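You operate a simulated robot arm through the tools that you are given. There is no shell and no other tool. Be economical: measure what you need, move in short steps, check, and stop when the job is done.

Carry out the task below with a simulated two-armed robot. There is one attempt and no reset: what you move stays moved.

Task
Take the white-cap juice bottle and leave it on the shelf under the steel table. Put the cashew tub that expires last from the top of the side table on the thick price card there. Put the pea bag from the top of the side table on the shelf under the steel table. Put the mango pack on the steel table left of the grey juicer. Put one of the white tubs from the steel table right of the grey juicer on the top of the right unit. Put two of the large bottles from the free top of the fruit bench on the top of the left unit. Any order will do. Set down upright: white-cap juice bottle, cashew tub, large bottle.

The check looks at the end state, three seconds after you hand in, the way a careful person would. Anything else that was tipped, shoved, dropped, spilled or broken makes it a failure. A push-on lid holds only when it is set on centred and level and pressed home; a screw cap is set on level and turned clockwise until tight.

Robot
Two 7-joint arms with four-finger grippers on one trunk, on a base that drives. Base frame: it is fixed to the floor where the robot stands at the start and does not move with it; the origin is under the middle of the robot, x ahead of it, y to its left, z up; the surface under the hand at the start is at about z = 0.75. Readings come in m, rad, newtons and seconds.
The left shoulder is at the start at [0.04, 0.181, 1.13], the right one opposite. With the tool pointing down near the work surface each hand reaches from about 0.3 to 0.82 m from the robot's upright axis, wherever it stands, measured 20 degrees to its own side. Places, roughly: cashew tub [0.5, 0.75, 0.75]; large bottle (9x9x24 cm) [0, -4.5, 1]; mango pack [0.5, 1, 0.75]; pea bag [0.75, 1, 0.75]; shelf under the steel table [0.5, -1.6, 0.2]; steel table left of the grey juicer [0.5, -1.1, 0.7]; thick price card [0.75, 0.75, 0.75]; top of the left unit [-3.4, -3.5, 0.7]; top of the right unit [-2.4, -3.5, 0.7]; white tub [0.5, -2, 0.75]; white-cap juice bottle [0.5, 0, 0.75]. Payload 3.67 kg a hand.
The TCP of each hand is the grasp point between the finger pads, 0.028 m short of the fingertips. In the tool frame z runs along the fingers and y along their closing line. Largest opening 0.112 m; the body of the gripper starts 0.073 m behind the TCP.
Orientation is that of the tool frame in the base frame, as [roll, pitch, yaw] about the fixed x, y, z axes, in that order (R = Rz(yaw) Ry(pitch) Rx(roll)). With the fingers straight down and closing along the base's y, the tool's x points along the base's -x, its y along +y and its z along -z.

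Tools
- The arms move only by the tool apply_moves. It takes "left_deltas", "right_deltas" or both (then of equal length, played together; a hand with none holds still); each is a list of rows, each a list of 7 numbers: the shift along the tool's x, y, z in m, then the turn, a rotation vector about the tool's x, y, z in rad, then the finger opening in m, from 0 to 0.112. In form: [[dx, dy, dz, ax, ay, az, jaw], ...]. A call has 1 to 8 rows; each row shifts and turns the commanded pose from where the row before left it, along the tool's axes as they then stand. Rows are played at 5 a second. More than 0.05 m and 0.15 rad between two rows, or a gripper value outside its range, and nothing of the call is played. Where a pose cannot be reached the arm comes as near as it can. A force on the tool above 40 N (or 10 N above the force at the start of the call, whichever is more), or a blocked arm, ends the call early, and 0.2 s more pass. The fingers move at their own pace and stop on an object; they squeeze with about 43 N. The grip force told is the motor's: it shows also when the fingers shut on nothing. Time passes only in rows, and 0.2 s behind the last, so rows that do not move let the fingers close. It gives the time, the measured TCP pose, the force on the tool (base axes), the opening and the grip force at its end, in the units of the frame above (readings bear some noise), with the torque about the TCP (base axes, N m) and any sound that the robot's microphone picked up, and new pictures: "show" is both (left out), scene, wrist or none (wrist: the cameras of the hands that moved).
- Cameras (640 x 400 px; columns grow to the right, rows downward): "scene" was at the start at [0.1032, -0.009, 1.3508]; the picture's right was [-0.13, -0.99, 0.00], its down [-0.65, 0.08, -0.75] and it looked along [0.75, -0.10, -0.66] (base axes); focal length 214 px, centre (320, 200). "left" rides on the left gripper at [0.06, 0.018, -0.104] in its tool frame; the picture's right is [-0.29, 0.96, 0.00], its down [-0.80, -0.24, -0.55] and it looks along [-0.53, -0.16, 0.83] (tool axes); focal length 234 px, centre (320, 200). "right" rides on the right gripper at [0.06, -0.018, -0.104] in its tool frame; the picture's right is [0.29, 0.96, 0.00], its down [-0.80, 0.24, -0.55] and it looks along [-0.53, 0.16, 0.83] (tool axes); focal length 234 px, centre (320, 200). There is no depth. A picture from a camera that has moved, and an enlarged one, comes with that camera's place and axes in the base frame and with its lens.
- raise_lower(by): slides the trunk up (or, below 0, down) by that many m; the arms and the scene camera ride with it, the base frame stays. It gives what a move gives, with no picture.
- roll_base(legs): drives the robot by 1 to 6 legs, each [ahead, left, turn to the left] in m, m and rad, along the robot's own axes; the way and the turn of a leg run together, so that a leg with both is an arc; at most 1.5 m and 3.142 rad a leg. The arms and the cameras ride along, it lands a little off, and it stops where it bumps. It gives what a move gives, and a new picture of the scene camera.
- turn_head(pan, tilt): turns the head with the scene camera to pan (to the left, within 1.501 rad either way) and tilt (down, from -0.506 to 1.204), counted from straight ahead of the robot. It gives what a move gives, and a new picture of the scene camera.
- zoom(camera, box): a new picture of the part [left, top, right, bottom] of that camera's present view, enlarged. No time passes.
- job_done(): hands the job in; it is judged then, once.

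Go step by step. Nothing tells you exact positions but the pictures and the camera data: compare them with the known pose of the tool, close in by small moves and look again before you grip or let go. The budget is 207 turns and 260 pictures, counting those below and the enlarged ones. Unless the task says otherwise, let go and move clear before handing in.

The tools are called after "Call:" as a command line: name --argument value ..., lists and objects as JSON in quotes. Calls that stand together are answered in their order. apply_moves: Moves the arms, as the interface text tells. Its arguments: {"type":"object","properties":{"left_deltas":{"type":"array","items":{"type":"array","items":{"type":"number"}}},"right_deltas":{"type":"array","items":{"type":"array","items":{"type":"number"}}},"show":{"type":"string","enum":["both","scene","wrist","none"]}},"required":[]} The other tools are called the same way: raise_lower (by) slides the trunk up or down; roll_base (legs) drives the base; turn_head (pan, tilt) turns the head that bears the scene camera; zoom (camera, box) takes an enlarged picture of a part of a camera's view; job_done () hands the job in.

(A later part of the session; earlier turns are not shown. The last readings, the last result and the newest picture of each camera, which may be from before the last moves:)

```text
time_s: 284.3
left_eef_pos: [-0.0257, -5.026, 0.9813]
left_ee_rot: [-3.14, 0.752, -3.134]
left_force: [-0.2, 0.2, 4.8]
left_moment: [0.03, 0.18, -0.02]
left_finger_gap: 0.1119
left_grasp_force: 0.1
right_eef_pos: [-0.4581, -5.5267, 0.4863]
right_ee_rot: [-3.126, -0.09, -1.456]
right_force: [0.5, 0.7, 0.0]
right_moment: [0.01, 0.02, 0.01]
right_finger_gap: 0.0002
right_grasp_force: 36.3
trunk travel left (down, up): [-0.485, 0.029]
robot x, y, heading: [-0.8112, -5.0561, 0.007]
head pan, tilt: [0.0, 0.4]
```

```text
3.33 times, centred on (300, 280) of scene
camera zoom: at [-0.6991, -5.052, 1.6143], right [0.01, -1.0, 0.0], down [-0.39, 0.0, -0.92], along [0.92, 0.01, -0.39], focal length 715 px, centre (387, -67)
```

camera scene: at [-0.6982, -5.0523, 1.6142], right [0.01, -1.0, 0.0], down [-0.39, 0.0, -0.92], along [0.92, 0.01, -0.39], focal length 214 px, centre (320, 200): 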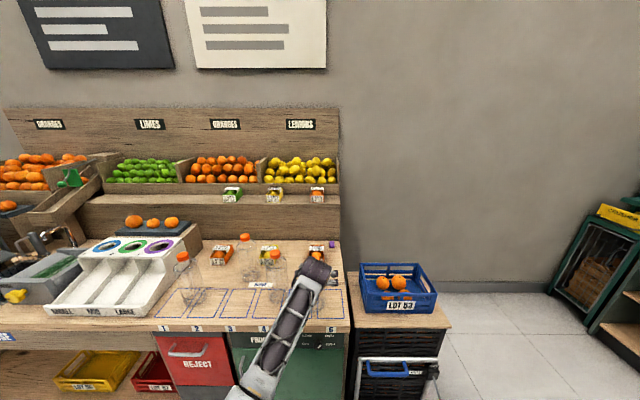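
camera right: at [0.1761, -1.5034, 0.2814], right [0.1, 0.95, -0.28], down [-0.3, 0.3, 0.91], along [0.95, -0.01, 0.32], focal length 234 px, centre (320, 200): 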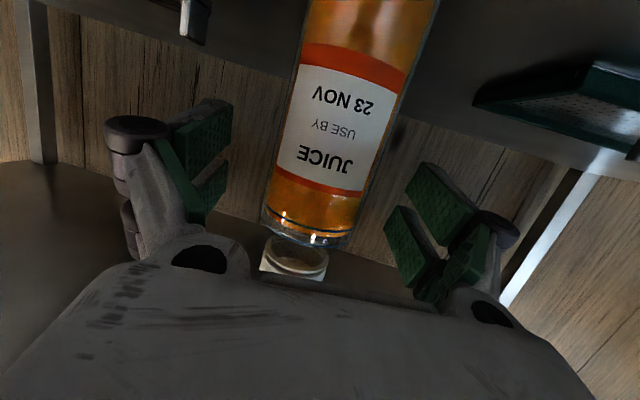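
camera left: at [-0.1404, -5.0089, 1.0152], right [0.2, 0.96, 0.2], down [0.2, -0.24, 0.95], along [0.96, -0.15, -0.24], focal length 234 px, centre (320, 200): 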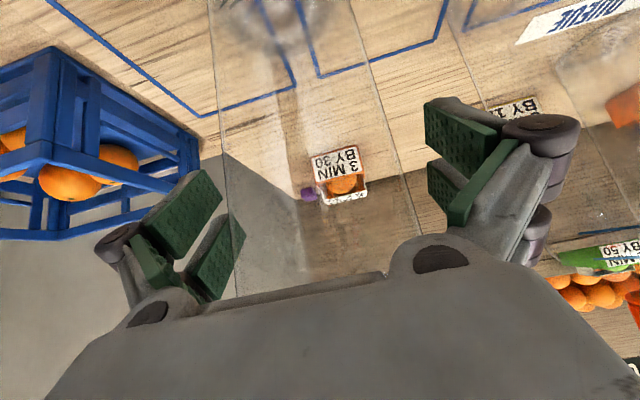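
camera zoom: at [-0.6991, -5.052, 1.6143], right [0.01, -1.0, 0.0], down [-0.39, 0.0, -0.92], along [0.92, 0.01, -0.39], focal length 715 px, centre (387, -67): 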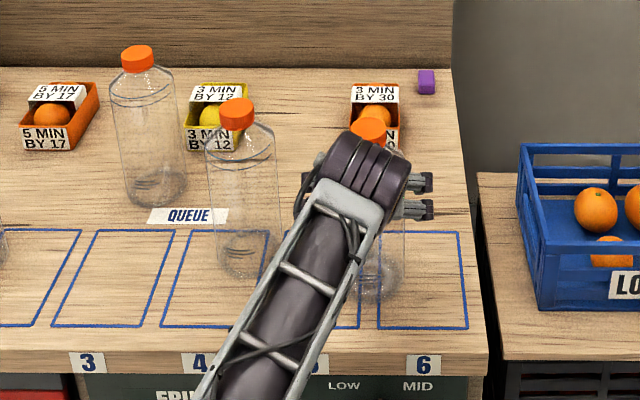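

Call:
apply_moves --left_deltas '[[0, 0, -0.02, 0, 0, 0, 0.112], [0, 0, 0, 0, 0, 0, 0.112]]' --show "wrist"

```text
time_s: 284.9
left_eef_pos: [-0.0388, -5.0264, 0.9957]
left_ee_rot: [3.141, 0.752, -3.135]
left_force: [0.5, 0.8, 0.8]
left_moment: [0.0, -0.03, -0.01]
left_finger_gap: 0.112
left_grasp_force: 0.1
right_eef_pos: [-0.4578, -5.5274, 0.4851]
right_ee_rot: [-3.125, -0.091, -1.456]
right_force: [-0.1, 0.7, -0.2]
right_moment: [0.01, 0.04, 0.02]
right_finger_gap: 0.0
right_grasp_force: 35.8
trunk travel left (down, up): [-0.485, 0.029]
robot x, y, heading: [-0.8111, -5.0556, 0.009]
head pan, tilt: [0.0, 0.4]
camera left: at [-0.1534, -5.0098, 1.0294], right [0.2, 0.96, 0.2], down [0.21, -0.24, 0.95], along [0.96, -0.15, -0.25], focal length 234 px, centre (320, 200)
```

left: 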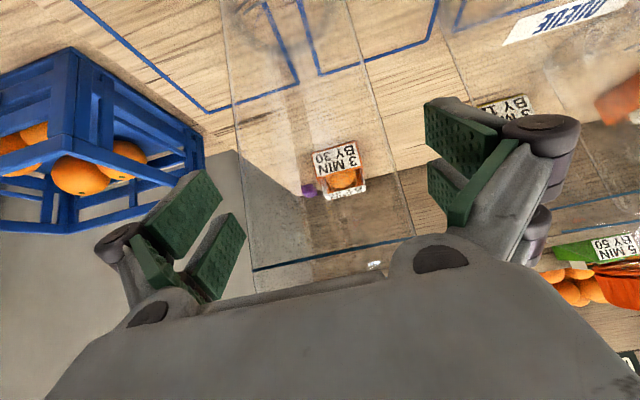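

Contact came from the rear finger links, which are narrower than the 9 cm bottle. I'll grasp from straight above instead: I retreat, turn vertical and rise.

Call:
apply_moves --left_deltas '[[0, 0, -0.045, 0, 0, 0, 0.112], [0, 0, -0.045, 0, 0, 0, 0.112], [0, 0, -0.03, 0, 0.15, 0, 0.112], [0, 0, -0.03, 0, 0.15, 0, 0.112], [0, 0, -0.03, 0, 0.15, 0, 0.112], [0, 0, -0.03, 0, 0.15, 0, 0.112], [0, 0, -0.03, 0, 0.15, 0, 0.112], [0, 0, 0, 0, 0, 0, 0.112]]' --show "wrist"

```text
time_s: 286.7
left_eef_pos: [-0.1122, -5.0396, 1.162]
left_ee_rot: [-3.141, 0.002, -3.131]
left_force: [0.0, -0.5, 0.3]
left_moment: [0.01, -0.03, 0.02]
left_finger_gap: 0.1121
left_grasp_force: 0.0
left hand out of reach, approached as far as the arm can: row 6, 7
right_eef_pos: [-0.4577, -5.5281, 0.4842]
right_ee_rot: [-3.125, -0.092, -1.455]
right_force: [0.4, 0.0, -0.3]
right_moment: [0.01, -0.02, 0.0]
right_finger_gap: 0.0002
right_grasp_force: 35.6
trunk travel left (down, up): [-0.485, 0.029]
robot x, y, heading: [-0.8142, -5.0555, 0.006]
head pan, tilt: [0.0, 0.4]
camera left: at [-0.172, -5.0229, 1.2658], right [0.28, 0.96, 0.0], down [0.8, -0.23, 0.56], along [0.53, -0.15, -0.83], focal length 234 px, centre (320, 200)
```

left: 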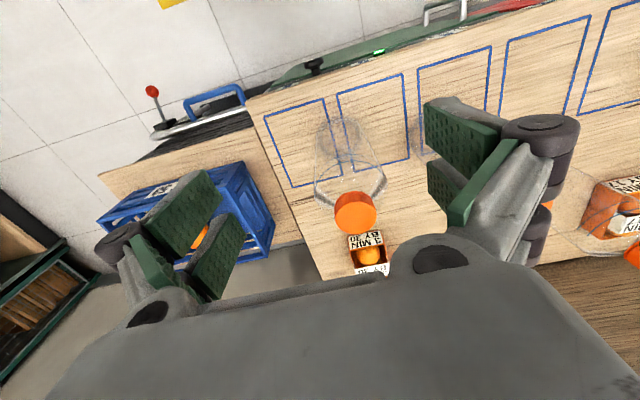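

The bottle axis is near (-0.022, -5.025) with its top at about 1.07. I move over it and check.

Call:
roll_base --legs '[[0.09, 0.014, 0]]'

Call:
apply_moves --left_deltas '[[0, 0, 0.03, 0, 0, 0, 0.112], [0, 0, 0.02, 0, 0, 0, 0.112], [0, 0, 0, 0, 0, 0, 0.112]]' --show "wrist"

```text
time_s: 287.8
left_eef_pos: [-0.0244, -5.0255, 1.1641]
left_ee_rot: [-3.14, 0.005, -3.132]
left_force: [0.5, -0.4, 0.6]
left_moment: [0.04, 0.02, -0.01]
left_finger_gap: 0.1119
left_grasp_force: 0.2
right_eef_pos: [-0.3714, -5.5118, 0.4846]
right_ee_rot: [-3.127, -0.09, -1.457]
right_force: [0.7, -0.3, -1.1]
right_moment: [0.01, -0.03, -0.03]
right_finger_gap: 0.0
right_grasp_force: 36.2
trunk travel left (down, up): [-0.485, 0.029]
robot x, y, heading: [-0.7251, -5.041, 0.006]
head pan, tilt: [0.0, 0.4]
camera scene: at [-0.6116, -5.0379, 1.6144], right [0.01, -1.0, 0.0], down [-0.39, 0.0, -0.92], along [0.92, 0.01, -0.39], focal length 214 px, centre (320, 200)
```

scene: 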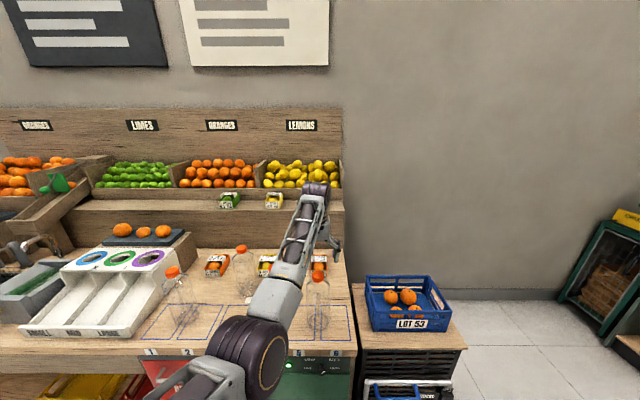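

```text
time_s: 288.6
left_eef_pos: [-0.0231, -5.0255, 1.1117]
left_ee_rot: [3.141, 0.003, -3.132]
left_force: [0.6, -0.7, -0.5]
left_moment: [0.01, -0.04, 0.0]
left_finger_gap: 0.1121
left_grasp_force: 0.0
right_eef_pos: [-0.3706, -5.5137, 0.4851]
right_ee_rot: [-3.128, -0.092, -1.457]
right_force: [-0.6, 0.2, 0.0]
right_moment: [-0.02, 0.0, -0.02]
right_finger_gap: 0.0
right_grasp_force: 35.6
trunk travel left (down, up): [-0.485, 0.029]
robot x, y, heading: [-0.7226, -5.0405, 0.003]
head pan, tilt: [0.0, 0.4]
camera left: at [-0.0828, -5.0083, 1.2154], right [0.28, 0.96, 0.0], down [0.8, -0.23, 0.56], along [0.53, -0.15, -0.83], focal length 234 px, centre (320, 200)
```

left: 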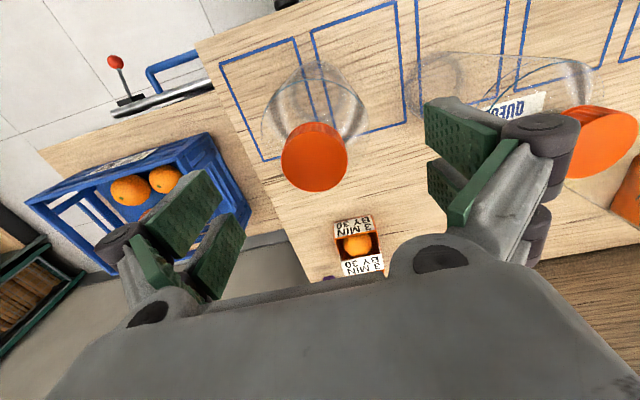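

The cap is at (-0.023, -5.0285, 1.068). I descend to TCP 1.006 and close.

Call:
apply_moves --left_deltas '[[0, -0.003, 0.04, 0, 0, 0, 0.112], [0, 0, 0.04, 0, 0, 0, 0.112], [0, 0, 0.024, 0, 0, 0, 0.112], [0, 0, 0, 0, 0, 0, 0.112]]' --show "wrist"

```text
time_s: 289.6
left_eef_pos: [-0.0221, -5.0299, 1.0118]
left_ee_rot: [-3.14, 0.009, -3.134]
left_force: [-0.8, -0.6, 20.0]
left_moment: [0.08, 0.19, 0.0]
left_finger_gap: 0.1121
left_grasp_force: 0.0
right_eef_pos: [-0.3717, -5.5131, 0.4851]
right_ee_rot: [-3.126, -0.091, -1.458]
right_force: [0.6, 0.3, 1.0]
right_moment: [-0.02, 0.0, -0.03]
right_finger_gap: 0.0
right_grasp_force: 36.2
trunk travel left (down, up): [-0.485, 0.029]
robot x, y, heading: [-0.7274, -5.0373, 0.004]
head pan, tilt: [0.0, 0.4]
camera left: at [-0.0827, -5.0125, 1.115], right [0.28, 0.96, 0.0], down [0.79, -0.23, 0.56], along [0.54, -0.16, -0.83], focal length 234 px, centre (320, 200)
```

left: 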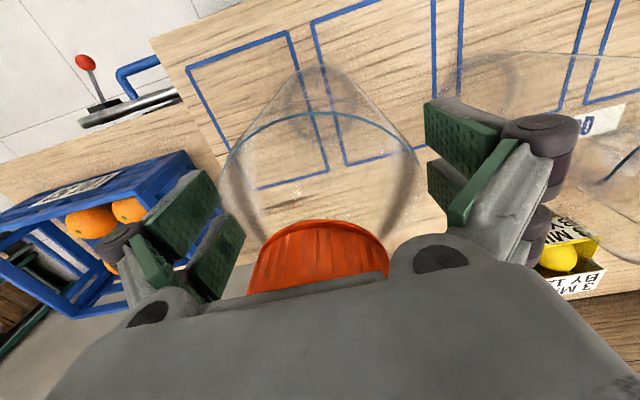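

The palm touched the cap. I rise 6 mm and close.

Call:
apply_moves --left_deltas '[[0, 0, -0.009, 0, 0, 0, 0.112], [0, 0, 0, 0, 0, 0, 0.1], [0, 0, 0, 0, 0, 0, 0.085], [0, 0, 0, 0, 0, 0, 0.07], [0, 0, 0, 0, 0, 0, 0.07]]' --show "wrist"

```text
time_s: 290.8
left_eef_pos: [-0.0224, -5.0284, 1.0176]
left_ee_rot: [3.142, 0.003, -3.131]
left_force: [-0.7, 0.6, 0.4]
left_moment: [-0.01, 0.06, -0.06]
left_finger_gap: 0.0833
left_grasp_force: 43.2
right_eef_pos: [-0.3712, -5.513, 0.4847]
right_ee_rot: [-3.125, -0.09, -1.456]
right_force: [0.3, -0.6, -0.6]
right_moment: [0.02, 0.02, -0.01]
right_finger_gap: 0.0
right_grasp_force: 35.3
trunk travel left (down, up): [-0.485, 0.029]
robot x, y, heading: [-0.7246, -5.0392, 0.015]
head pan, tilt: [0.0, 0.4]
camera left: at [-0.0828, -5.0112, 1.1208], right [0.28, 0.96, 0.0], down [0.8, -0.23, 0.56], along [0.54, -0.15, -0.83], focal length 234 px, centre (320, 200)
```

left: 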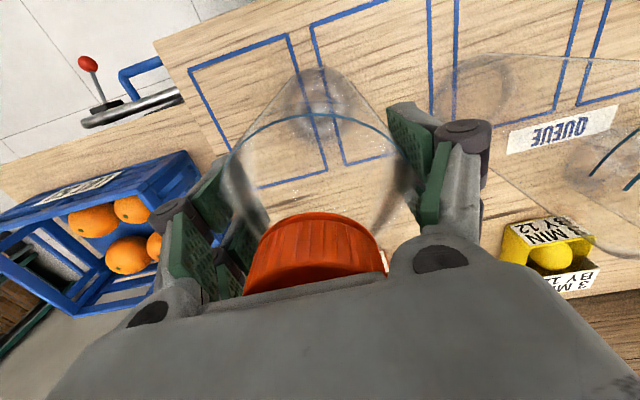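

Gripped at 0.083. I lift and check that it holds.

Call:
apply_moves --left_deltas '[[0, 0, -0.02, 0, 0, 0, 0.07], [0, 0, -0.03, 0, 0, 0, 0.07], [0, 0, -0.03, 0, 0, 0, 0.07], [0, 0, 0, 0, 0, 0, 0.07]]' --show "both"

```text
time_s: 291.8
left_eef_pos: [-0.0216, -5.0267, 1.0984]
left_ee_rot: [3.141, 0.004, -3.132]
left_force: [0.8, 0.5, -0.5]
left_moment: [0.02, -0.01, 0.02]
left_finger_gap: 0.0834
left_grasp_force: 43.4
right_eef_pos: [-0.3707, -5.5122, 0.4851]
right_ee_rot: [-3.126, -0.09, -1.456]
right_force: [0.1, 0.1, 0.1]
right_moment: [0.0, 0.0, -0.02]
right_finger_gap: 0.0
right_grasp_force: 35.6
trunk travel left (down, up): [-0.485, 0.029]
robot x, y, heading: [-0.7223, -5.0389, 0.007]
head pan, tilt: [0.0, 0.4]
camera scene: at [-0.6104, -5.0377, 1.6142], right [0.01, -1.0, 0.0], down [-0.39, 0.0, -0.92], along [0.92, 0.01, -0.39], focal length 214 px, centre (320, 200)
camera left: at [-0.0822, -5.0106, 1.2009], right [0.28, 0.96, 0.0], down [0.8, -0.23, 0.56], along [0.53, -0.15, -0.83], focal length 234 px, centre (320, 200)
```

scene: 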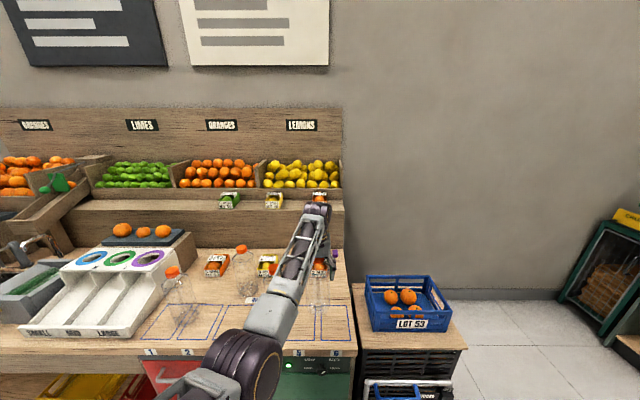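
left: 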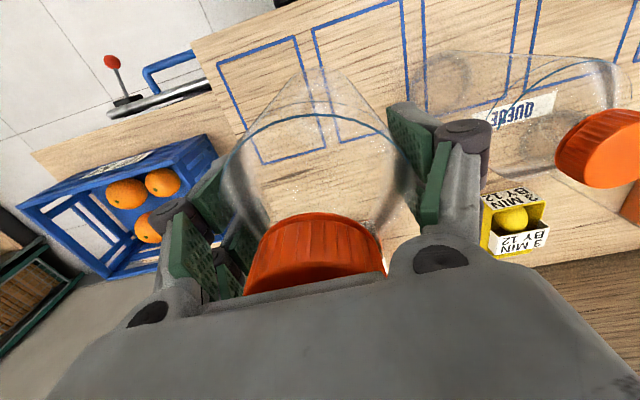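

Held well. I drive to the left unit: back, turn to face +y, and strafe.

Call:
roll_base --legs '[[-0.5, 0, 0], [0, 0, 1.565], [0.45, 0, 0], [0, 1.45, 0], [0, 0.68, 0]]'

Call:
turn_head --pan 0.0 --tilt 0.7

Call:
zoom --camera "left" --box '[0, 0, 640, 400]'

```text
time_s: 311.9
left_eef_pos: [-3.3546, -3.8699, 1.0979]
left_ee_rot: [-3.141, 0.004, -1.585]
left_force: [0.3, -1.3, -0.6]
left_moment: [0.0, -0.01, 0.01]
left_finger_gap: 0.0829
left_grasp_force: 42.9
right_eef_pos: [-2.8779, -4.2308, 0.4847]
right_ee_rot: [-3.125, -0.091, 0.088]
right_force: [0.3, 0.6, 0.4]
right_moment: [-0.01, 0.0, -0.02]
right_finger_gap: 0.0
right_grasp_force: 34.9
trunk travel left (down, up): [-0.485, 0.029]
robot x, y, heading: [-3.3591, -4.5729, 1.556]
head pan, tilt: [0.0, 0.4]
camera scene: at [-3.3582, -4.4562, 1.6142], right [1.0, -0.02, 0.0], down [-0.01, -0.39, -0.92], along [0.02, 0.92, -0.39], focal length 214 px, centre (320, 200)
```

scene: 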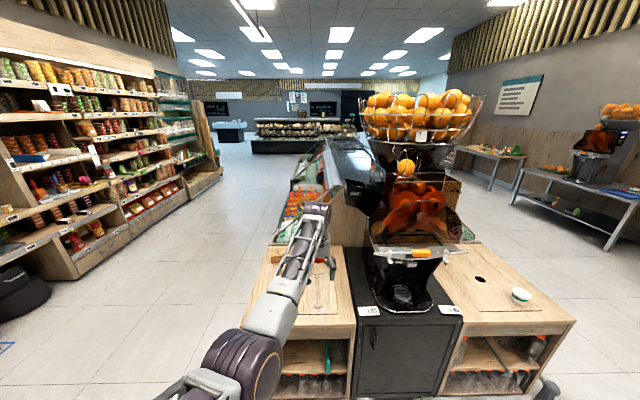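

```text
time_s: 312.8
left_eef_pos: [-3.3545, -3.8702, 1.0972]
left_ee_rot: [-3.142, 0.005, -1.584]
left_force: [0.6, 0.3, -1.5]
left_moment: [0.0, 0.0, -0.03]
left_finger_gap: 0.0829
left_grasp_force: 43.3
right_eef_pos: [-2.8793, -4.2302, 0.4848]
right_ee_rot: [-3.125, -0.091, 0.089]
right_force: [0.1, 0.0, 0.1]
right_moment: [-0.03, -0.03, 0.0]
right_finger_gap: 0.0002
right_grasp_force: 35.9
trunk travel left (down, up): [-0.485, 0.029]
robot x, y, heading: [-3.3584, -4.573, 1.551]
head pan, tilt: [0.0, 0.7]
camera scene: at [-3.359, -4.4639, 1.5875], right [1.0, -0.02, 0.0], down [-0.01, -0.64, -0.77], along [0.01, 0.77, -0.64], focal length 214 px, centre (320, 200)
```

scene: 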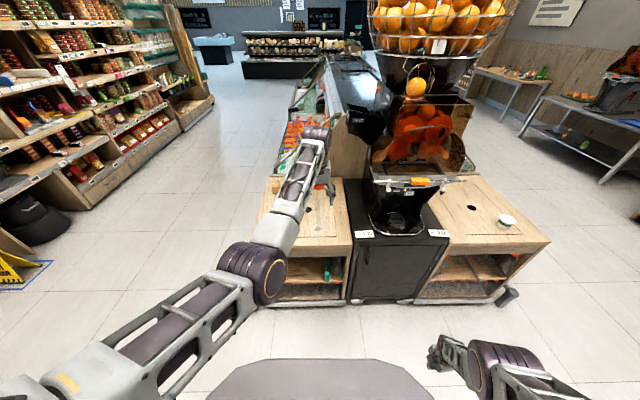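

```text
1.00 times, centred on (320, 200) of left (not enlarged: the box is as wide or as high as the picture)
camera zoom: at [-3.3737, -3.9305, 1.2009], right [-0.95, 0.3, 0.0], down [0.25, 0.79, 0.56], along [0.17, 0.53, -0.83], focal length 234 px, centre (320, 200)
```

zoom: 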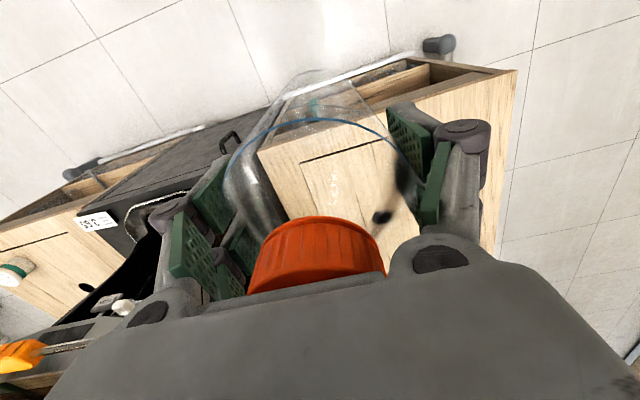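

The left unit's top spans x -3.70..-3.18 from y≈-3.77. I place this bottle at about (-3.57, -3.64).

Call:
roll_base --legs '[[0, 0.215, 0.015], [0.225, 0, 0]]'

Call:
raise_lower --by -0.2

Call:
zoom --camera "scene" --box '[200, 120, 480, 320]'

Call:
zoom --camera "left" --box '[0, 0, 640, 400]'

```text
time_s: 315.8
left_eef_pos: [-3.5811, -3.6451, 1.0977]
left_ee_rot: [3.141, 0.003, -1.572]
left_force: [-0.2, 0.3, -0.5]
left_moment: [0.01, 0.0, -0.01]
left_finger_gap: 0.0829
left_grasp_force: 43.0
right_eef_pos: [-3.1004, -3.9983, 0.485]
right_ee_rot: [-3.125, -0.091, 0.104]
right_force: [0.6, 0.8, 0.3]
right_moment: [0.03, -0.01, 0.0]
right_finger_gap: 0.0
right_grasp_force: 35.8
trunk travel left (down, up): [-0.485, 0.029]
robot x, y, heading: [-3.5779, -4.3441, 1.57]
head pan, tilt: [0.0, 0.7]
camera scene: at [-3.5766, -4.2394, 1.5875], right [1.0, 0.0, 0.0], down [0.0, -0.64, -0.77], along [0.0, 0.77, -0.64], focal length 214 px, centre (320, 200)
```

scene: 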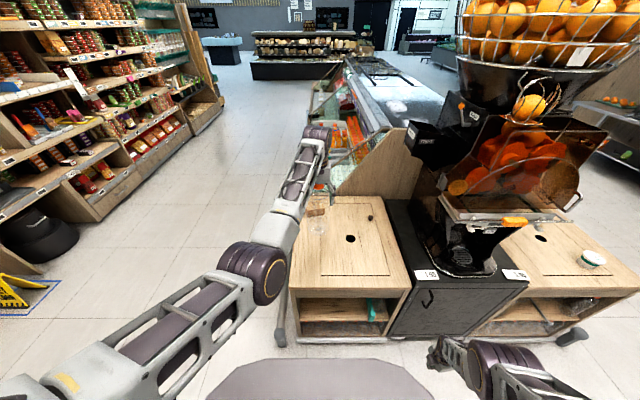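

```text
time_s: 318.0
left_eef_pos: [-3.5815, -3.6445, 0.8974]
left_ee_rot: [-3.141, 0.004, -1.569]
left_force: [-0.7, -0.6, -0.1]
left_moment: [0.02, 0.04, 0.03]
left_finger_gap: 0.0831
left_grasp_force: 43.2
right_eef_pos: [-3.1004, -3.999, 0.2846]
right_ee_rot: [-3.127, -0.09, 0.105]
right_force: [0.0, -0.8, 0.2]
right_moment: [-0.01, 0.01, -0.04]
right_finger_gap: 0.0
right_grasp_force: 35.0
trunk travel left (down, up): [-0.285, 0.229]
robot x, y, heading: [-3.5751, -4.3484, 1.567]
head pan, tilt: [0.0, 0.7]
```

```text
2.00 times, centred on (340, 220) of scene
camera zoom: at [-3.5762, -4.2388, 1.3869], right [1.0, 0.0, 0.0], down [0.0, -0.64, -0.76], along [0.0, 0.76, -0.64], focal length 429 px, centre (280, 160)
```

zoom: 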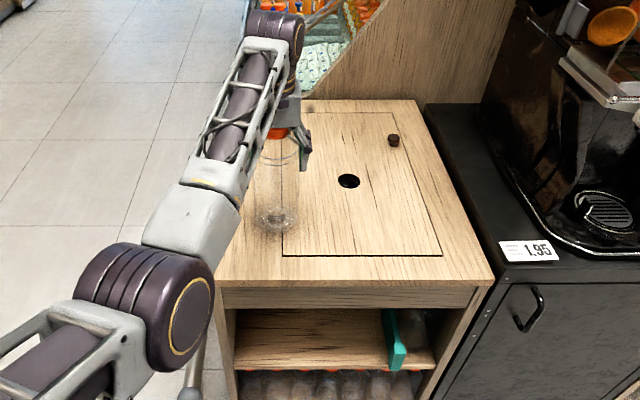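

```text
1.00 times, centred on (320, 200) of left (not enlarged: the box is as wide or as high as the picture)
camera zoom: at [-3.5993, -3.7056, 1.0006], right [-0.96, 0.29, 0.0], down [0.24, 0.8, 0.56], along [0.16, 0.53, -0.83], focal length 234 px, centre (320, 200)
```

zoom: 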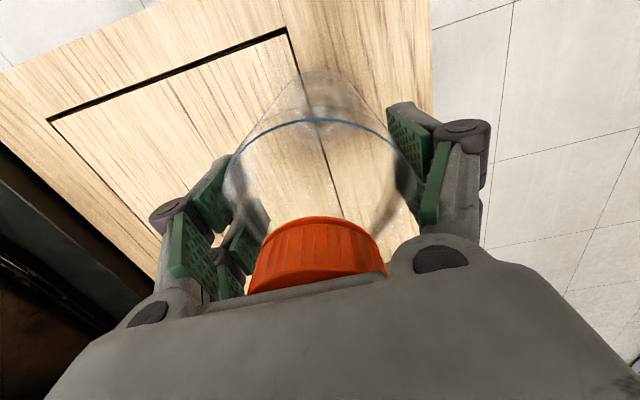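

I shift 3.5 cm right for margin and lower to contact.

Call:
roll_base --legs '[[0, -0.035, 0]]'

Call:
apply_moves --left_deltas '[[0, 0, 0.008, 0, 0, 0, 0.07], [0, 0, 0.007, 0, 0, 0, 0.07], [0, 0, 0, 0, 0, 0, 0.07]]' --show "none"

Call:
apply_moves --left_deltas '[[0, 0, 0.004, 0, 0, 0, 0.07], [0, 0, 0.004, 0, 0, 0, 0.07], [0, 0, 0, 0, 0, 0, 0.07]]' --show "none"

Call:
zoom --camera "scene" --box '[260, 150, 420, 270]'

```text
time_s: 318.8
left_eef_pos: [-3.5464, -3.6444, 0.8965]
left_ee_rot: [-3.14, 0.001, -1.572]
left_force: [1.0, -0.1, -0.9]
left_moment: [0.01, 0.05, -0.01]
left_finger_gap: 0.0832
left_grasp_force: 42.8
right_eef_pos: [-3.064, -3.9982, 0.2844]
right_ee_rot: [-3.127, -0.091, 0.106]
right_force: [0.3, 0.1, -0.5]
right_moment: [0.0, -0.03, 0.0]
right_finger_gap: 0.0
right_grasp_force: 36.1
trunk travel left (down, up): [-0.285, 0.229]
robot x, y, heading: [-3.5408, -4.3463, 1.566]
head pan, tilt: [0.0, 0.7]
camera scene: at [-3.5404, -4.2387, 1.3868], right [1.0, 0.0, 0.0], down [0.0, -0.64, -0.76], along [0.0, 0.76, -0.64], focal length 214 px, centre (320, 200)
```

scene: 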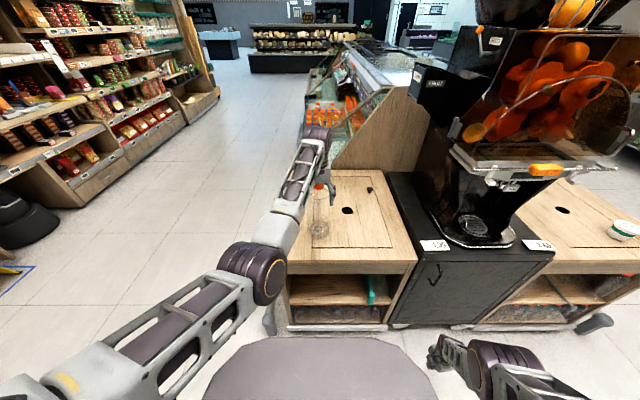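

```text
time_s: 319.6
left_eef_pos: [-3.5465, -3.645, 0.8822]
left_ee_rot: [-3.141, 0.001, -1.572]
left_force: [0.6, 0.3, -0.8]
left_moment: [-0.01, 0.01, 0.04]
left_finger_gap: 0.083
left_grasp_force: 43.4
right_eef_pos: [-3.066, -3.9988, 0.2851]
right_ee_rot: [-3.126, -0.091, 0.104]
right_force: [0.0, 0.1, -0.1]
right_moment: [0.0, 0.0, 0.02]
right_finger_gap: 0.0
right_grasp_force: 35.7
trunk travel left (down, up): [-0.285, 0.229]
robot x, y, heading: [-3.5426, -4.3426, 1.57]
head pan, tilt: [0.0, 0.7]
```

```text
time_s: 320.4
left_eef_pos: [-3.5457, -3.6453, 0.8775]
left_ee_rot: [3.141, 0.008, -1.57]
left_force: [0.7, -1.7, 15.8]
left_moment: [-0.43, 0.34, 0.02]
left_finger_gap: 0.0825
left_grasp_force: 43.1
right_eef_pos: [-3.0655, -3.9979, 0.2859]
right_ee_rot: [-3.126, -0.091, 0.105]
right_force: [-0.2, 0.5, -0.4]
right_moment: [0.02, 0.01, 0.0]
right_finger_gap: 0.0002
right_grasp_force: 35.2
trunk travel left (down, up): [-0.285, 0.229]
robot x, y, heading: [-3.5384, -4.3437, 1.563]
head pan, tilt: [0.0, 0.7]
```

```text
3.33 times, centred on (340, 210) of scene
camera zoom: at [-3.5411, -4.2406, 1.3871], right [1.0, 0.0, 0.0], down [0.0, -0.64, -0.77], along [0.0, 0.77, -0.64], focal length 715 px, centre (253, 167)
```

zoom: 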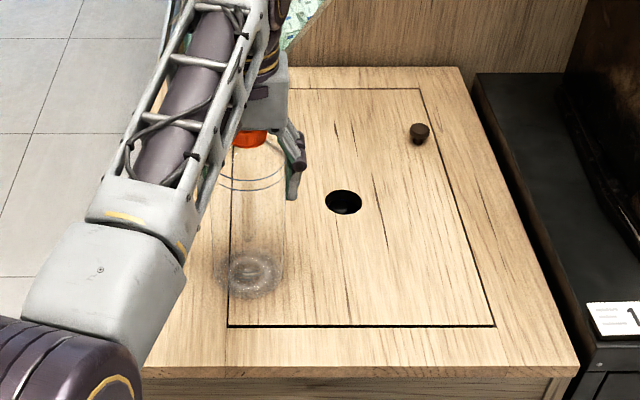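

Standing on the top. I release and rise.

Call:
apply_moves --left_deltas '[[0, 0, -0.003, 0, 0, 0, 0.085], [0, 0, 0, 0, 0, 0, 0.1], [0, 0, 0, 0, 0, 0, 0.112], [0, 0, 0, 0, 0, 0, 0.112], [0, 0, -0.03, 0, 0, 0, 0.112], [0, 0, -0.045, 0, 0, 0, 0.112], [0, 0, -0.045, 0, 0, 0, 0.112], [0, 0, -0.045, 0, 0, 0, 0.112]]' --show "wrist"

Call:
raise_lower --by 0.2

Call:
roll_base --legs '[[-0.45, 0, 0]]'

```text
time_s: 322.2
left_eef_pos: [-3.5408, -3.629, 1.0359]
left_ee_rot: [-3.142, 0.003, -1.57]
left_force: [0.5, -1.2, 0.4]
left_moment: [0.02, 0.01, 0.02]
left_finger_gap: 0.112
left_grasp_force: 0.0
left hand out of reach, approached as far as the arm can: row 7, 8
right_eef_pos: [-3.0646, -3.9981, 0.284]
right_ee_rot: [-3.126, -0.091, 0.105]
right_force: [-1.2, 0.5, 0.1]
right_moment: [0.03, 0.0, 0.0]
right_finger_gap: 0.0002
right_grasp_force: 35.7
trunk travel left (down, up): [-0.285, 0.229]
robot x, y, heading: [-3.5423, -4.3426, 1.568]
head pan, tilt: [0.0, 0.7]
camera left: at [-3.5593, -3.6893, 1.1398], right [-0.96, 0.29, 0.0], down [0.24, 0.8, 0.56], along [0.16, 0.53, -0.83], focal length 234 px, centre (320, 200)
```

left: 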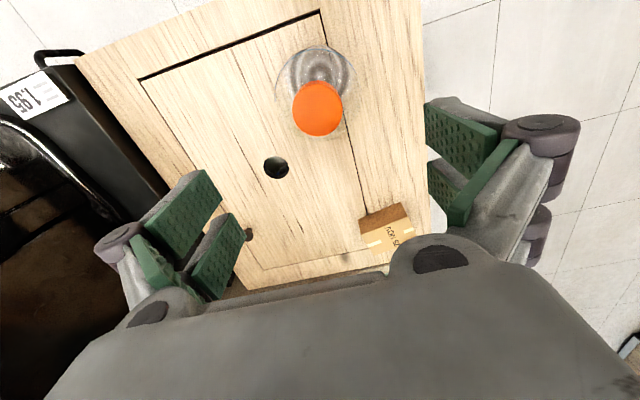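

```text
time_s: 324.4
left_eef_pos: [-3.5412, -3.6275, 1.236]
left_ee_rot: [3.142, 0.004, -1.57]
left_force: [0.2, 0.4, 0.4]
left_moment: [0.01, 0.0, -0.03]
left_finger_gap: 0.1121
left_grasp_force: 0.0
right_eef_pos: [-3.0646, -3.9988, 0.4848]
right_ee_rot: [-3.128, -0.091, 0.105]
right_force: [0.4, 0.0, 0.2]
right_moment: [-0.03, 0.0, -0.01]
right_finger_gap: 0.0
right_grasp_force: 36.5
trunk travel left (down, up): [-0.485, 0.029]
robot x, y, heading: [-3.5401, -4.3457, 1.57]
head pan, tilt: [0.0, 0.7]
```

```text
time_s: 327.2
left_eef_pos: [-3.5412, -4.0759, 1.237]
left_ee_rot: [-3.141, 0.003, -1.571]
left_force: [-0.1, -0.2, 1.0]
left_moment: [-0.02, -0.04, 0.02]
left_finger_gap: 0.1119
left_grasp_force: 0.0
right_eef_pos: [-3.0656, -4.4466, 0.4851]
right_ee_rot: [-3.127, -0.092, 0.106]
right_force: [0.1, 0.1, -0.1]
right_moment: [0.02, -0.01, -0.01]
right_finger_gap: 0.0
right_grasp_force: 35.5
trunk travel left (down, up): [-0.485, 0.029]
robot x, y, heading: [-3.5429, -4.7941, 1.573]
head pan, tilt: [0.0, 0.7]
camera scene: at [-3.5419, -4.6863, 1.5873], right [1.0, 0.0, 0.0], down [0.0, -0.64, -0.76], along [0.0, 0.76, -0.64], focal length 214 px, centre (320, 200)
```

scene: 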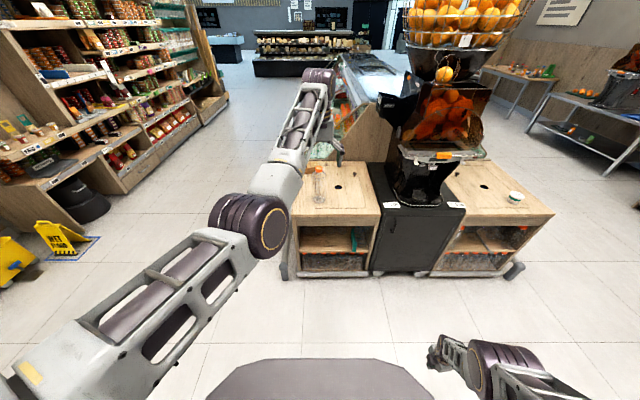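

Bottle 1 is placed. I go back for the second one (cap near (0.01, -4.86)).

Call:
roll_base --legs '[[0, -1.45, 0], [0, -0.65, 0], [0, 0, -1.57], [0.55, -0.06, 0]]'

Call:
zoom --camera "left" --box '[0, 0, 640, 400]'

```text
time_s: 344.9
left_eef_pos: [-0.1881, -4.8254, 1.2362]
left_ee_rot: [-3.141, 0.004, -3.124]
left_force: [0.1, 0.2, 0.0]
left_moment: [0.0, -0.01, 0.02]
left_finger_gap: 0.112
left_grasp_force: 0.0
right_eef_pos: [-0.5492, -5.3064, 0.4857]
right_ee_rot: [-3.127, -0.092, -1.451]
right_force: [0.0, 0.3, -0.1]
right_moment: [-0.02, 0.01, -0.06]
right_finger_gap: 0.0
right_grasp_force: 35.3
trunk travel left (down, up): [-0.485, 0.029]
robot x, y, heading: [-0.9032, -4.8398, 0.01]
head pan, tilt: [0.0, 0.7]
camera scene: at [-0.802, -4.8336, 1.5875], right [0.01, -1.0, 0.0], down [-0.64, -0.01, -0.77], along [0.76, 0.01, -0.64], focal length 214 px, centre (320, 200)
```

scene: 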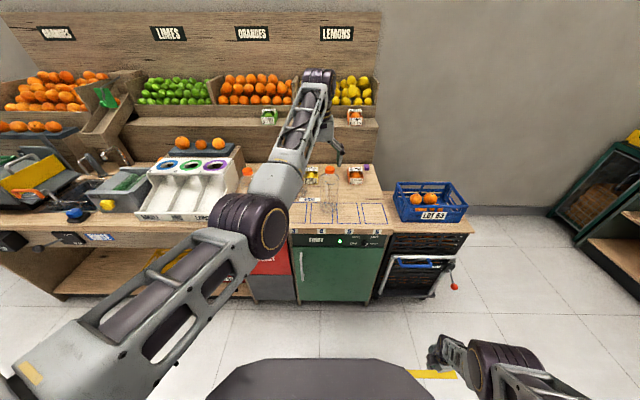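

```text
1.00 times, centred on (320, 200) of left (not enlarged: the box is as wide or as high as the picture)
camera zoom: at [-0.2489, -4.8083, 1.34], right [0.27, 0.96, 0.0], down [0.8, -0.23, 0.56], along [0.54, -0.15, -0.83], focal length 234 px, centre (320, 200)
```

zoom: 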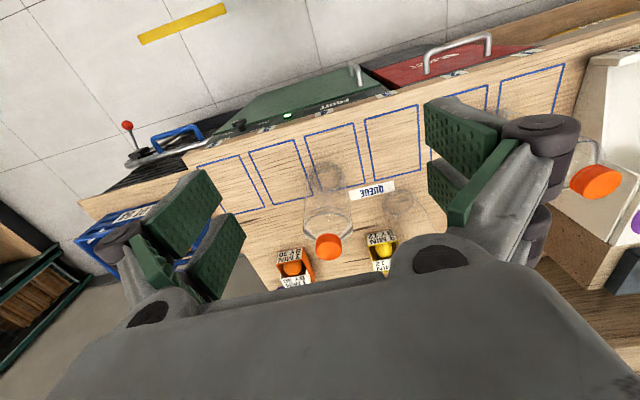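

The cap is at about (0.0, -4.866, 1.085). I move over it.

Call:
roll_base --legs '[[0.187, -0.041, 0]]'

Call:
apply_moves --left_deltas '[[0, 0, 0.045, 0, 0, 0, 0.112], [0, 0, 0.045, 0, 0, 0, 0.112], [0, 0, 0.03, 0, 0, 0, 0.112], [0, 0, 0, 0, 0, 0, 0.112]]' --show "wrist"

```text
time_s: 346.4
left_eef_pos: [-0.0037, -4.8645, 1.2376]
left_ee_rot: [3.141, 0.005, -3.127]
left_force: [-0.7, 0.2, -0.4]
left_moment: [-0.03, -0.02, 0.02]
left_finger_gap: 0.1119
left_grasp_force: 0.1
right_eef_pos: [-0.3672, -5.346, 0.4843]
right_ee_rot: [-3.127, -0.091, -1.455]
right_force: [-0.4, 0.1, 0.0]
right_moment: [-0.03, 0.02, 0.02]
right_finger_gap: 0.0
right_grasp_force: 35.6
trunk travel left (down, up): [-0.485, 0.029]
robot x, y, heading: [-0.7218, -4.8735, 0.013]
head pan, tilt: [0.0, 0.7]
camera scene: at [-0.6178, -4.8718, 1.5876], right [0.01, -1.0, 0.0], down [-0.64, -0.01, -0.77], along [0.77, 0.01, -0.64], focal length 214 px, centre (320, 200)
```

scene: 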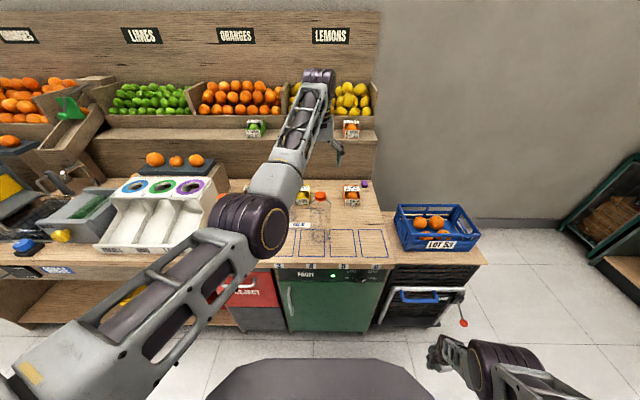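

```text
time_s: 347.4
left_eef_pos: [-0.0011, -4.8664, 1.1175]
left_ee_rot: [3.142, 0.006, -3.128]
left_force: [0.3, 0.0, 0.3]
left_moment: [0.0, -0.01, 0.01]
left_finger_gap: 0.112
left_grasp_force: 0.0
right_eef_pos: [-0.3671, -5.3466, 0.4846]
right_ee_rot: [-3.127, -0.091, -1.453]
right_force: [0.2, -0.6, 0.2]
right_moment: [-0.01, -0.03, 0.0]
right_finger_gap: 0.0
right_grasp_force: 35.7
trunk travel left (down, up): [-0.485, 0.029]
robot x, y, heading: [-0.7235, -4.8773, 0.014]
head pan, tilt: [0.0, 0.7]
camera left: at [-0.063, -4.8491, 1.2206], right [0.27, 0.96, 0.0], down [0.8, -0.23, 0.56], along [0.54, -0.15, -0.83], focal length 234 px, centre (320, 200)
```

left: 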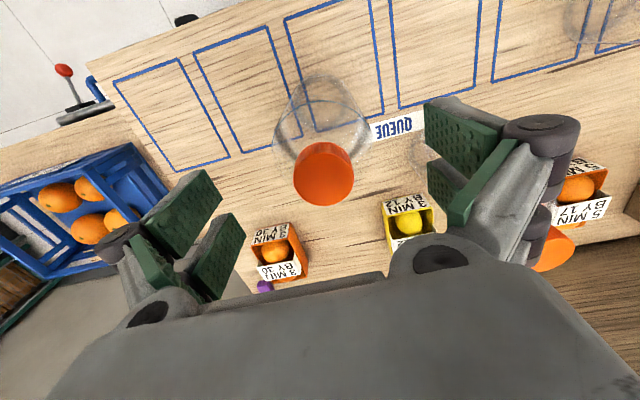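

Call:
apply_moves --left_deltas '[[-0.007, 0, 0.04, 0, 0, 0, 0.112], [0, 0, 0.04, 0, 0, 0, 0.112], [0, 0, 0.019, 0, 0, 0, 0.112], [0, 0, 0, 0, 0, 0, 0.112], [0, 0, 0, 0, 0, 0, 0.1], [0, 0, 0, 0, 0, 0, 0.085], [0, 0, 0, 0, 0, 0, 0.07], [0, 0, 0, 0, 0, 0, 0.07]]' --show "wrist"

```text
time_s: 349.2
left_eef_pos: [0.007, -4.8656, 1.0195]
left_ee_rot: [-3.142, 0.005, -3.126]
left_force: [-0.5, -0.1, 2.2]
left_moment: [0.07, 0.07, 0.06]
left_finger_gap: 0.0838
left_grasp_force: 42.9
right_eef_pos: [-0.3667, -5.3461, 0.4835]
right_ee_rot: [-3.127, -0.091, -1.452]
right_force: [0.2, -0.1, 0.1]
right_moment: [0.01, 0.03, 0.02]
right_finger_gap: 0.0
right_grasp_force: 36.0
trunk travel left (down, up): [-0.485, 0.029]
robot x, y, heading: [-0.7213, -4.8766, 0.01]
head pan, tilt: [0.0, 0.7]
camera left: at [-0.0537, -4.8491, 1.1227], right [0.27, 0.96, 0.0], down [0.8, -0.23, 0.56], along [0.54, -0.15, -0.83], focal length 234 px, centre (320, 200)
```

left: 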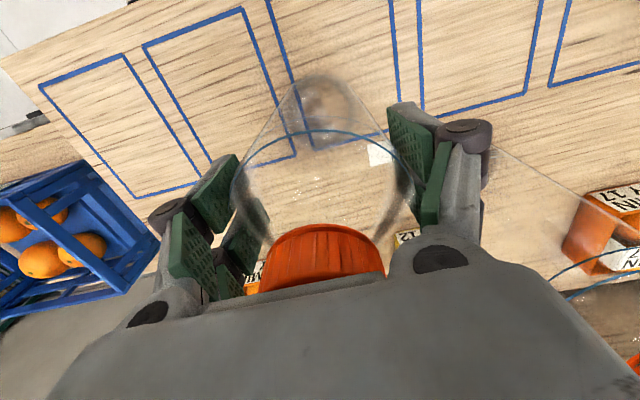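

Gripped. I lift and drive to the left unit again.

Call:
apply_moves --left_deltas '[[0, 0, -0.02, 0, 0, 0, 0.07], [0, 0, -0.03, 0, 0, 0, 0.07], [0, 0, -0.03, 0, 0, 0, 0.07], [0, 0, 0, 0, 0, 0, 0.07]]' --show "wrist"

Call:
roll_base --legs '[[-0.6, 0, 0], [0, 0, 1.56], [0.28, 0, 0], [0, 1.4, 0], [0, 0.6, 0]]'

Call:
zoom --camera "left" --box '[0, 0, 640, 400]'

```text
time_s: 350.2
left_eef_pos: [0.0062, -4.865, 1.0976]
left_ee_rot: [3.14, 0.003, -3.127]
left_force: [-0.1, 0.5, -0.9]
left_moment: [-0.02, -0.01, -0.01]
left_finger_gap: 0.0837
left_grasp_force: 42.9
right_eef_pos: [-0.3668, -5.3459, 0.4836]
right_ee_rot: [-3.127, -0.091, -1.452]
right_force: [-0.3, 0.1, 0.1]
right_moment: [-0.01, 0.03, 0.0]
right_finger_gap: 0.0
right_grasp_force: 35.2
trunk travel left (down, up): [-0.485, 0.029]
robot x, y, heading: [-0.7218, -4.8733, 0.014]
head pan, tilt: [0.0, 0.7]
camera left: at [-0.0539, -4.8488, 1.2009], right [0.27, 0.96, 0.0], down [0.8, -0.23, 0.56], along [0.54, -0.15, -0.83], focal length 234 px, centre (320, 200)
```

left: 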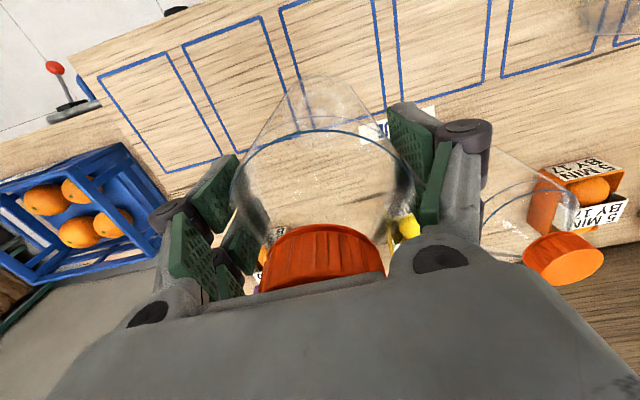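

```text
time_s: 369.3
left_eef_pos: [-3.3087, -3.9105, 1.0972]
left_ee_rot: [3.141, 0.005, -1.556]
left_force: [-0.7, 0.9, -0.5]
left_moment: [-0.01, 0.04, 0.01]
left_finger_gap: 0.0837
left_grasp_force: 42.7
right_eef_pos: [-2.8289, -4.2852, 0.4849]
right_ee_rot: [-3.126, -0.09, 0.118]
right_force: [0.3, -0.2, 0.1]
right_moment: [-0.01, 0.02, 0.02]
right_finger_gap: 0.0004
right_grasp_force: 35.7
trunk travel left (down, up): [-0.485, 0.029]
robot x, y, heading: [-3.3016, -4.6379, 1.583]
head pan, tilt: [0.0, 0.7]
camera scene: at [-3.3017, -4.53, 1.5874], right [1.0, 0.01, 0.0], down [0.01, -0.64, -0.76], along [-0.01, 0.76, -0.64], focal length 214 px, centre (320, 200)
```

scene: 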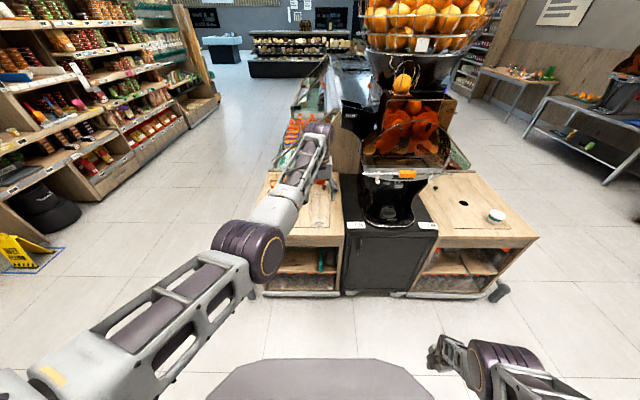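

```text
1.00 times, centred on (320, 200) of left (not enlarged: the box is as wide or as high as the picture)
camera zoom: at [-3.326, -3.9716, 1.2008], right [-0.96, 0.28, 0.0], down [0.23, 0.8, 0.56], along [0.15, 0.54, -0.83], focal length 234 px, centre (320, 200)
```

zoom: 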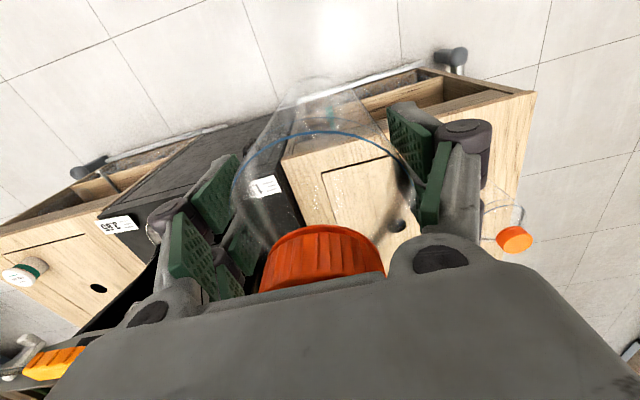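

Call:
roll_base --legs '[[0, 0.025, -0.013], [0.265, 0, 0]]'

Call:
raise_lower --by -0.2

Call:
zoom --camera "scene" --box '[200, 120, 440, 290]'

```text
time_s: 371.6
left_eef_pos: [-3.327, -3.6502, 1.0976]
left_ee_rot: [-3.142, 0.006, -1.567]
left_force: [0.3, -0.3, -0.2]
left_moment: [0.03, -0.03, 0.02]
left_finger_gap: 0.0839
left_grasp_force: 43.7
right_eef_pos: [-2.8506, -4.0289, 0.4853]
right_ee_rot: [-3.129, -0.092, 0.108]
right_force: [0.5, 0.0, -1.2]
right_moment: [-0.01, 0.01, 0.02]
right_finger_gap: 0.0
right_grasp_force: 36.6
trunk travel left (down, up): [-0.485, 0.029]
robot x, y, heading: [-3.3213, -4.374, 1.572]
head pan, tilt: [0.0, 0.7]
camera scene: at [-3.3269, -4.2698, 1.5875], right [1.0, 0.0, 0.0], down [0.0, -0.64, -0.77], along [0.0, 0.77, -0.64], focal length 214 px, centre (320, 200)
```

scene: 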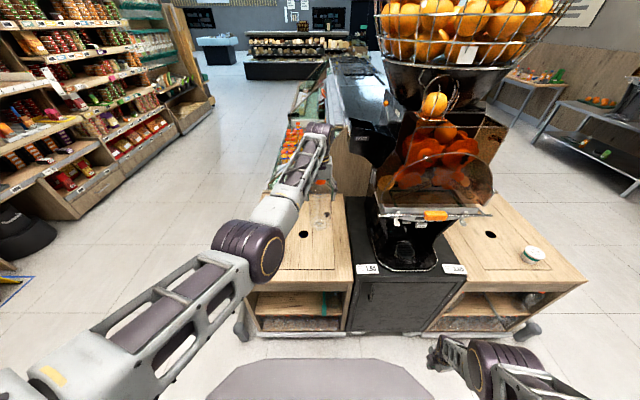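

```text
time_s: 373.8
left_eef_pos: [-3.3266, -3.6502, 0.8985]
left_ee_rot: [3.142, 0.005, -1.567]
left_force: [0.0, 0.8, 0.1]
left_moment: [-0.01, -0.03, 0.02]
left_finger_gap: 0.0834
left_grasp_force: 42.8
right_eef_pos: [-2.8513, -4.0284, 0.2843]
right_ee_rot: [-3.128, -0.091, 0.108]
right_force: [-0.5, 0.8, -0.3]
right_moment: [0.01, 0.0, -0.02]
right_finger_gap: 0.0
right_grasp_force: 35.6
trunk travel left (down, up): [-0.285, 0.229]
robot x, y, heading: [-3.3234, -4.3758, 1.577]
head pan, tilt: [0.0, 0.7]
```

```text
2.35 times, centred on (320, 205) of scene
camera zoom: at [-3.3266, -4.2688, 1.3869], right [1.0, 0.0, 0.0], down [0.0, -0.64, -0.76], along [0.0, 0.76, -0.64], focal length 505 px, centre (320, 188)
```

zoom: 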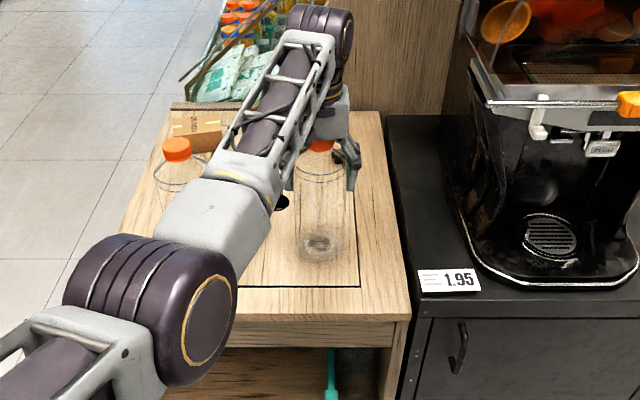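

Bottle A stands upright to the left. I lower the second to contact.

Call:
apply_moves --left_deltas '[[0, 0, 0.008, 0, 0, 0, 0.07], [0, 0, 0.008, 0, 0, 0, 0.07], [0, 0, 0.005, 0, 0, 0, 0.07], [0, 0, 0, 0, 0, 0, 0.07]]' --show "none"

```text
time_s: 374.8
left_eef_pos: [-3.3274, -3.6496, 0.8778]
left_ee_rot: [3.14, 0.008, -1.566]
left_force: [-0.9, -0.3, 13.9]
left_moment: [-0.38, 0.25, -0.02]
left_finger_gap: 0.0836
left_grasp_force: 42.9
right_eef_pos: [-2.8506, -4.0277, 0.2843]
right_ee_rot: [-3.126, -0.092, 0.108]
right_force: [-0.6, 0.4, 0.2]
right_moment: [0.01, 0.02, -0.02]
right_finger_gap: 0.0
right_grasp_force: 35.4
trunk travel left (down, up): [-0.285, 0.229]
robot x, y, heading: [-3.3245, -4.3756, 1.572]
head pan, tilt: [0.0, 0.7]
```

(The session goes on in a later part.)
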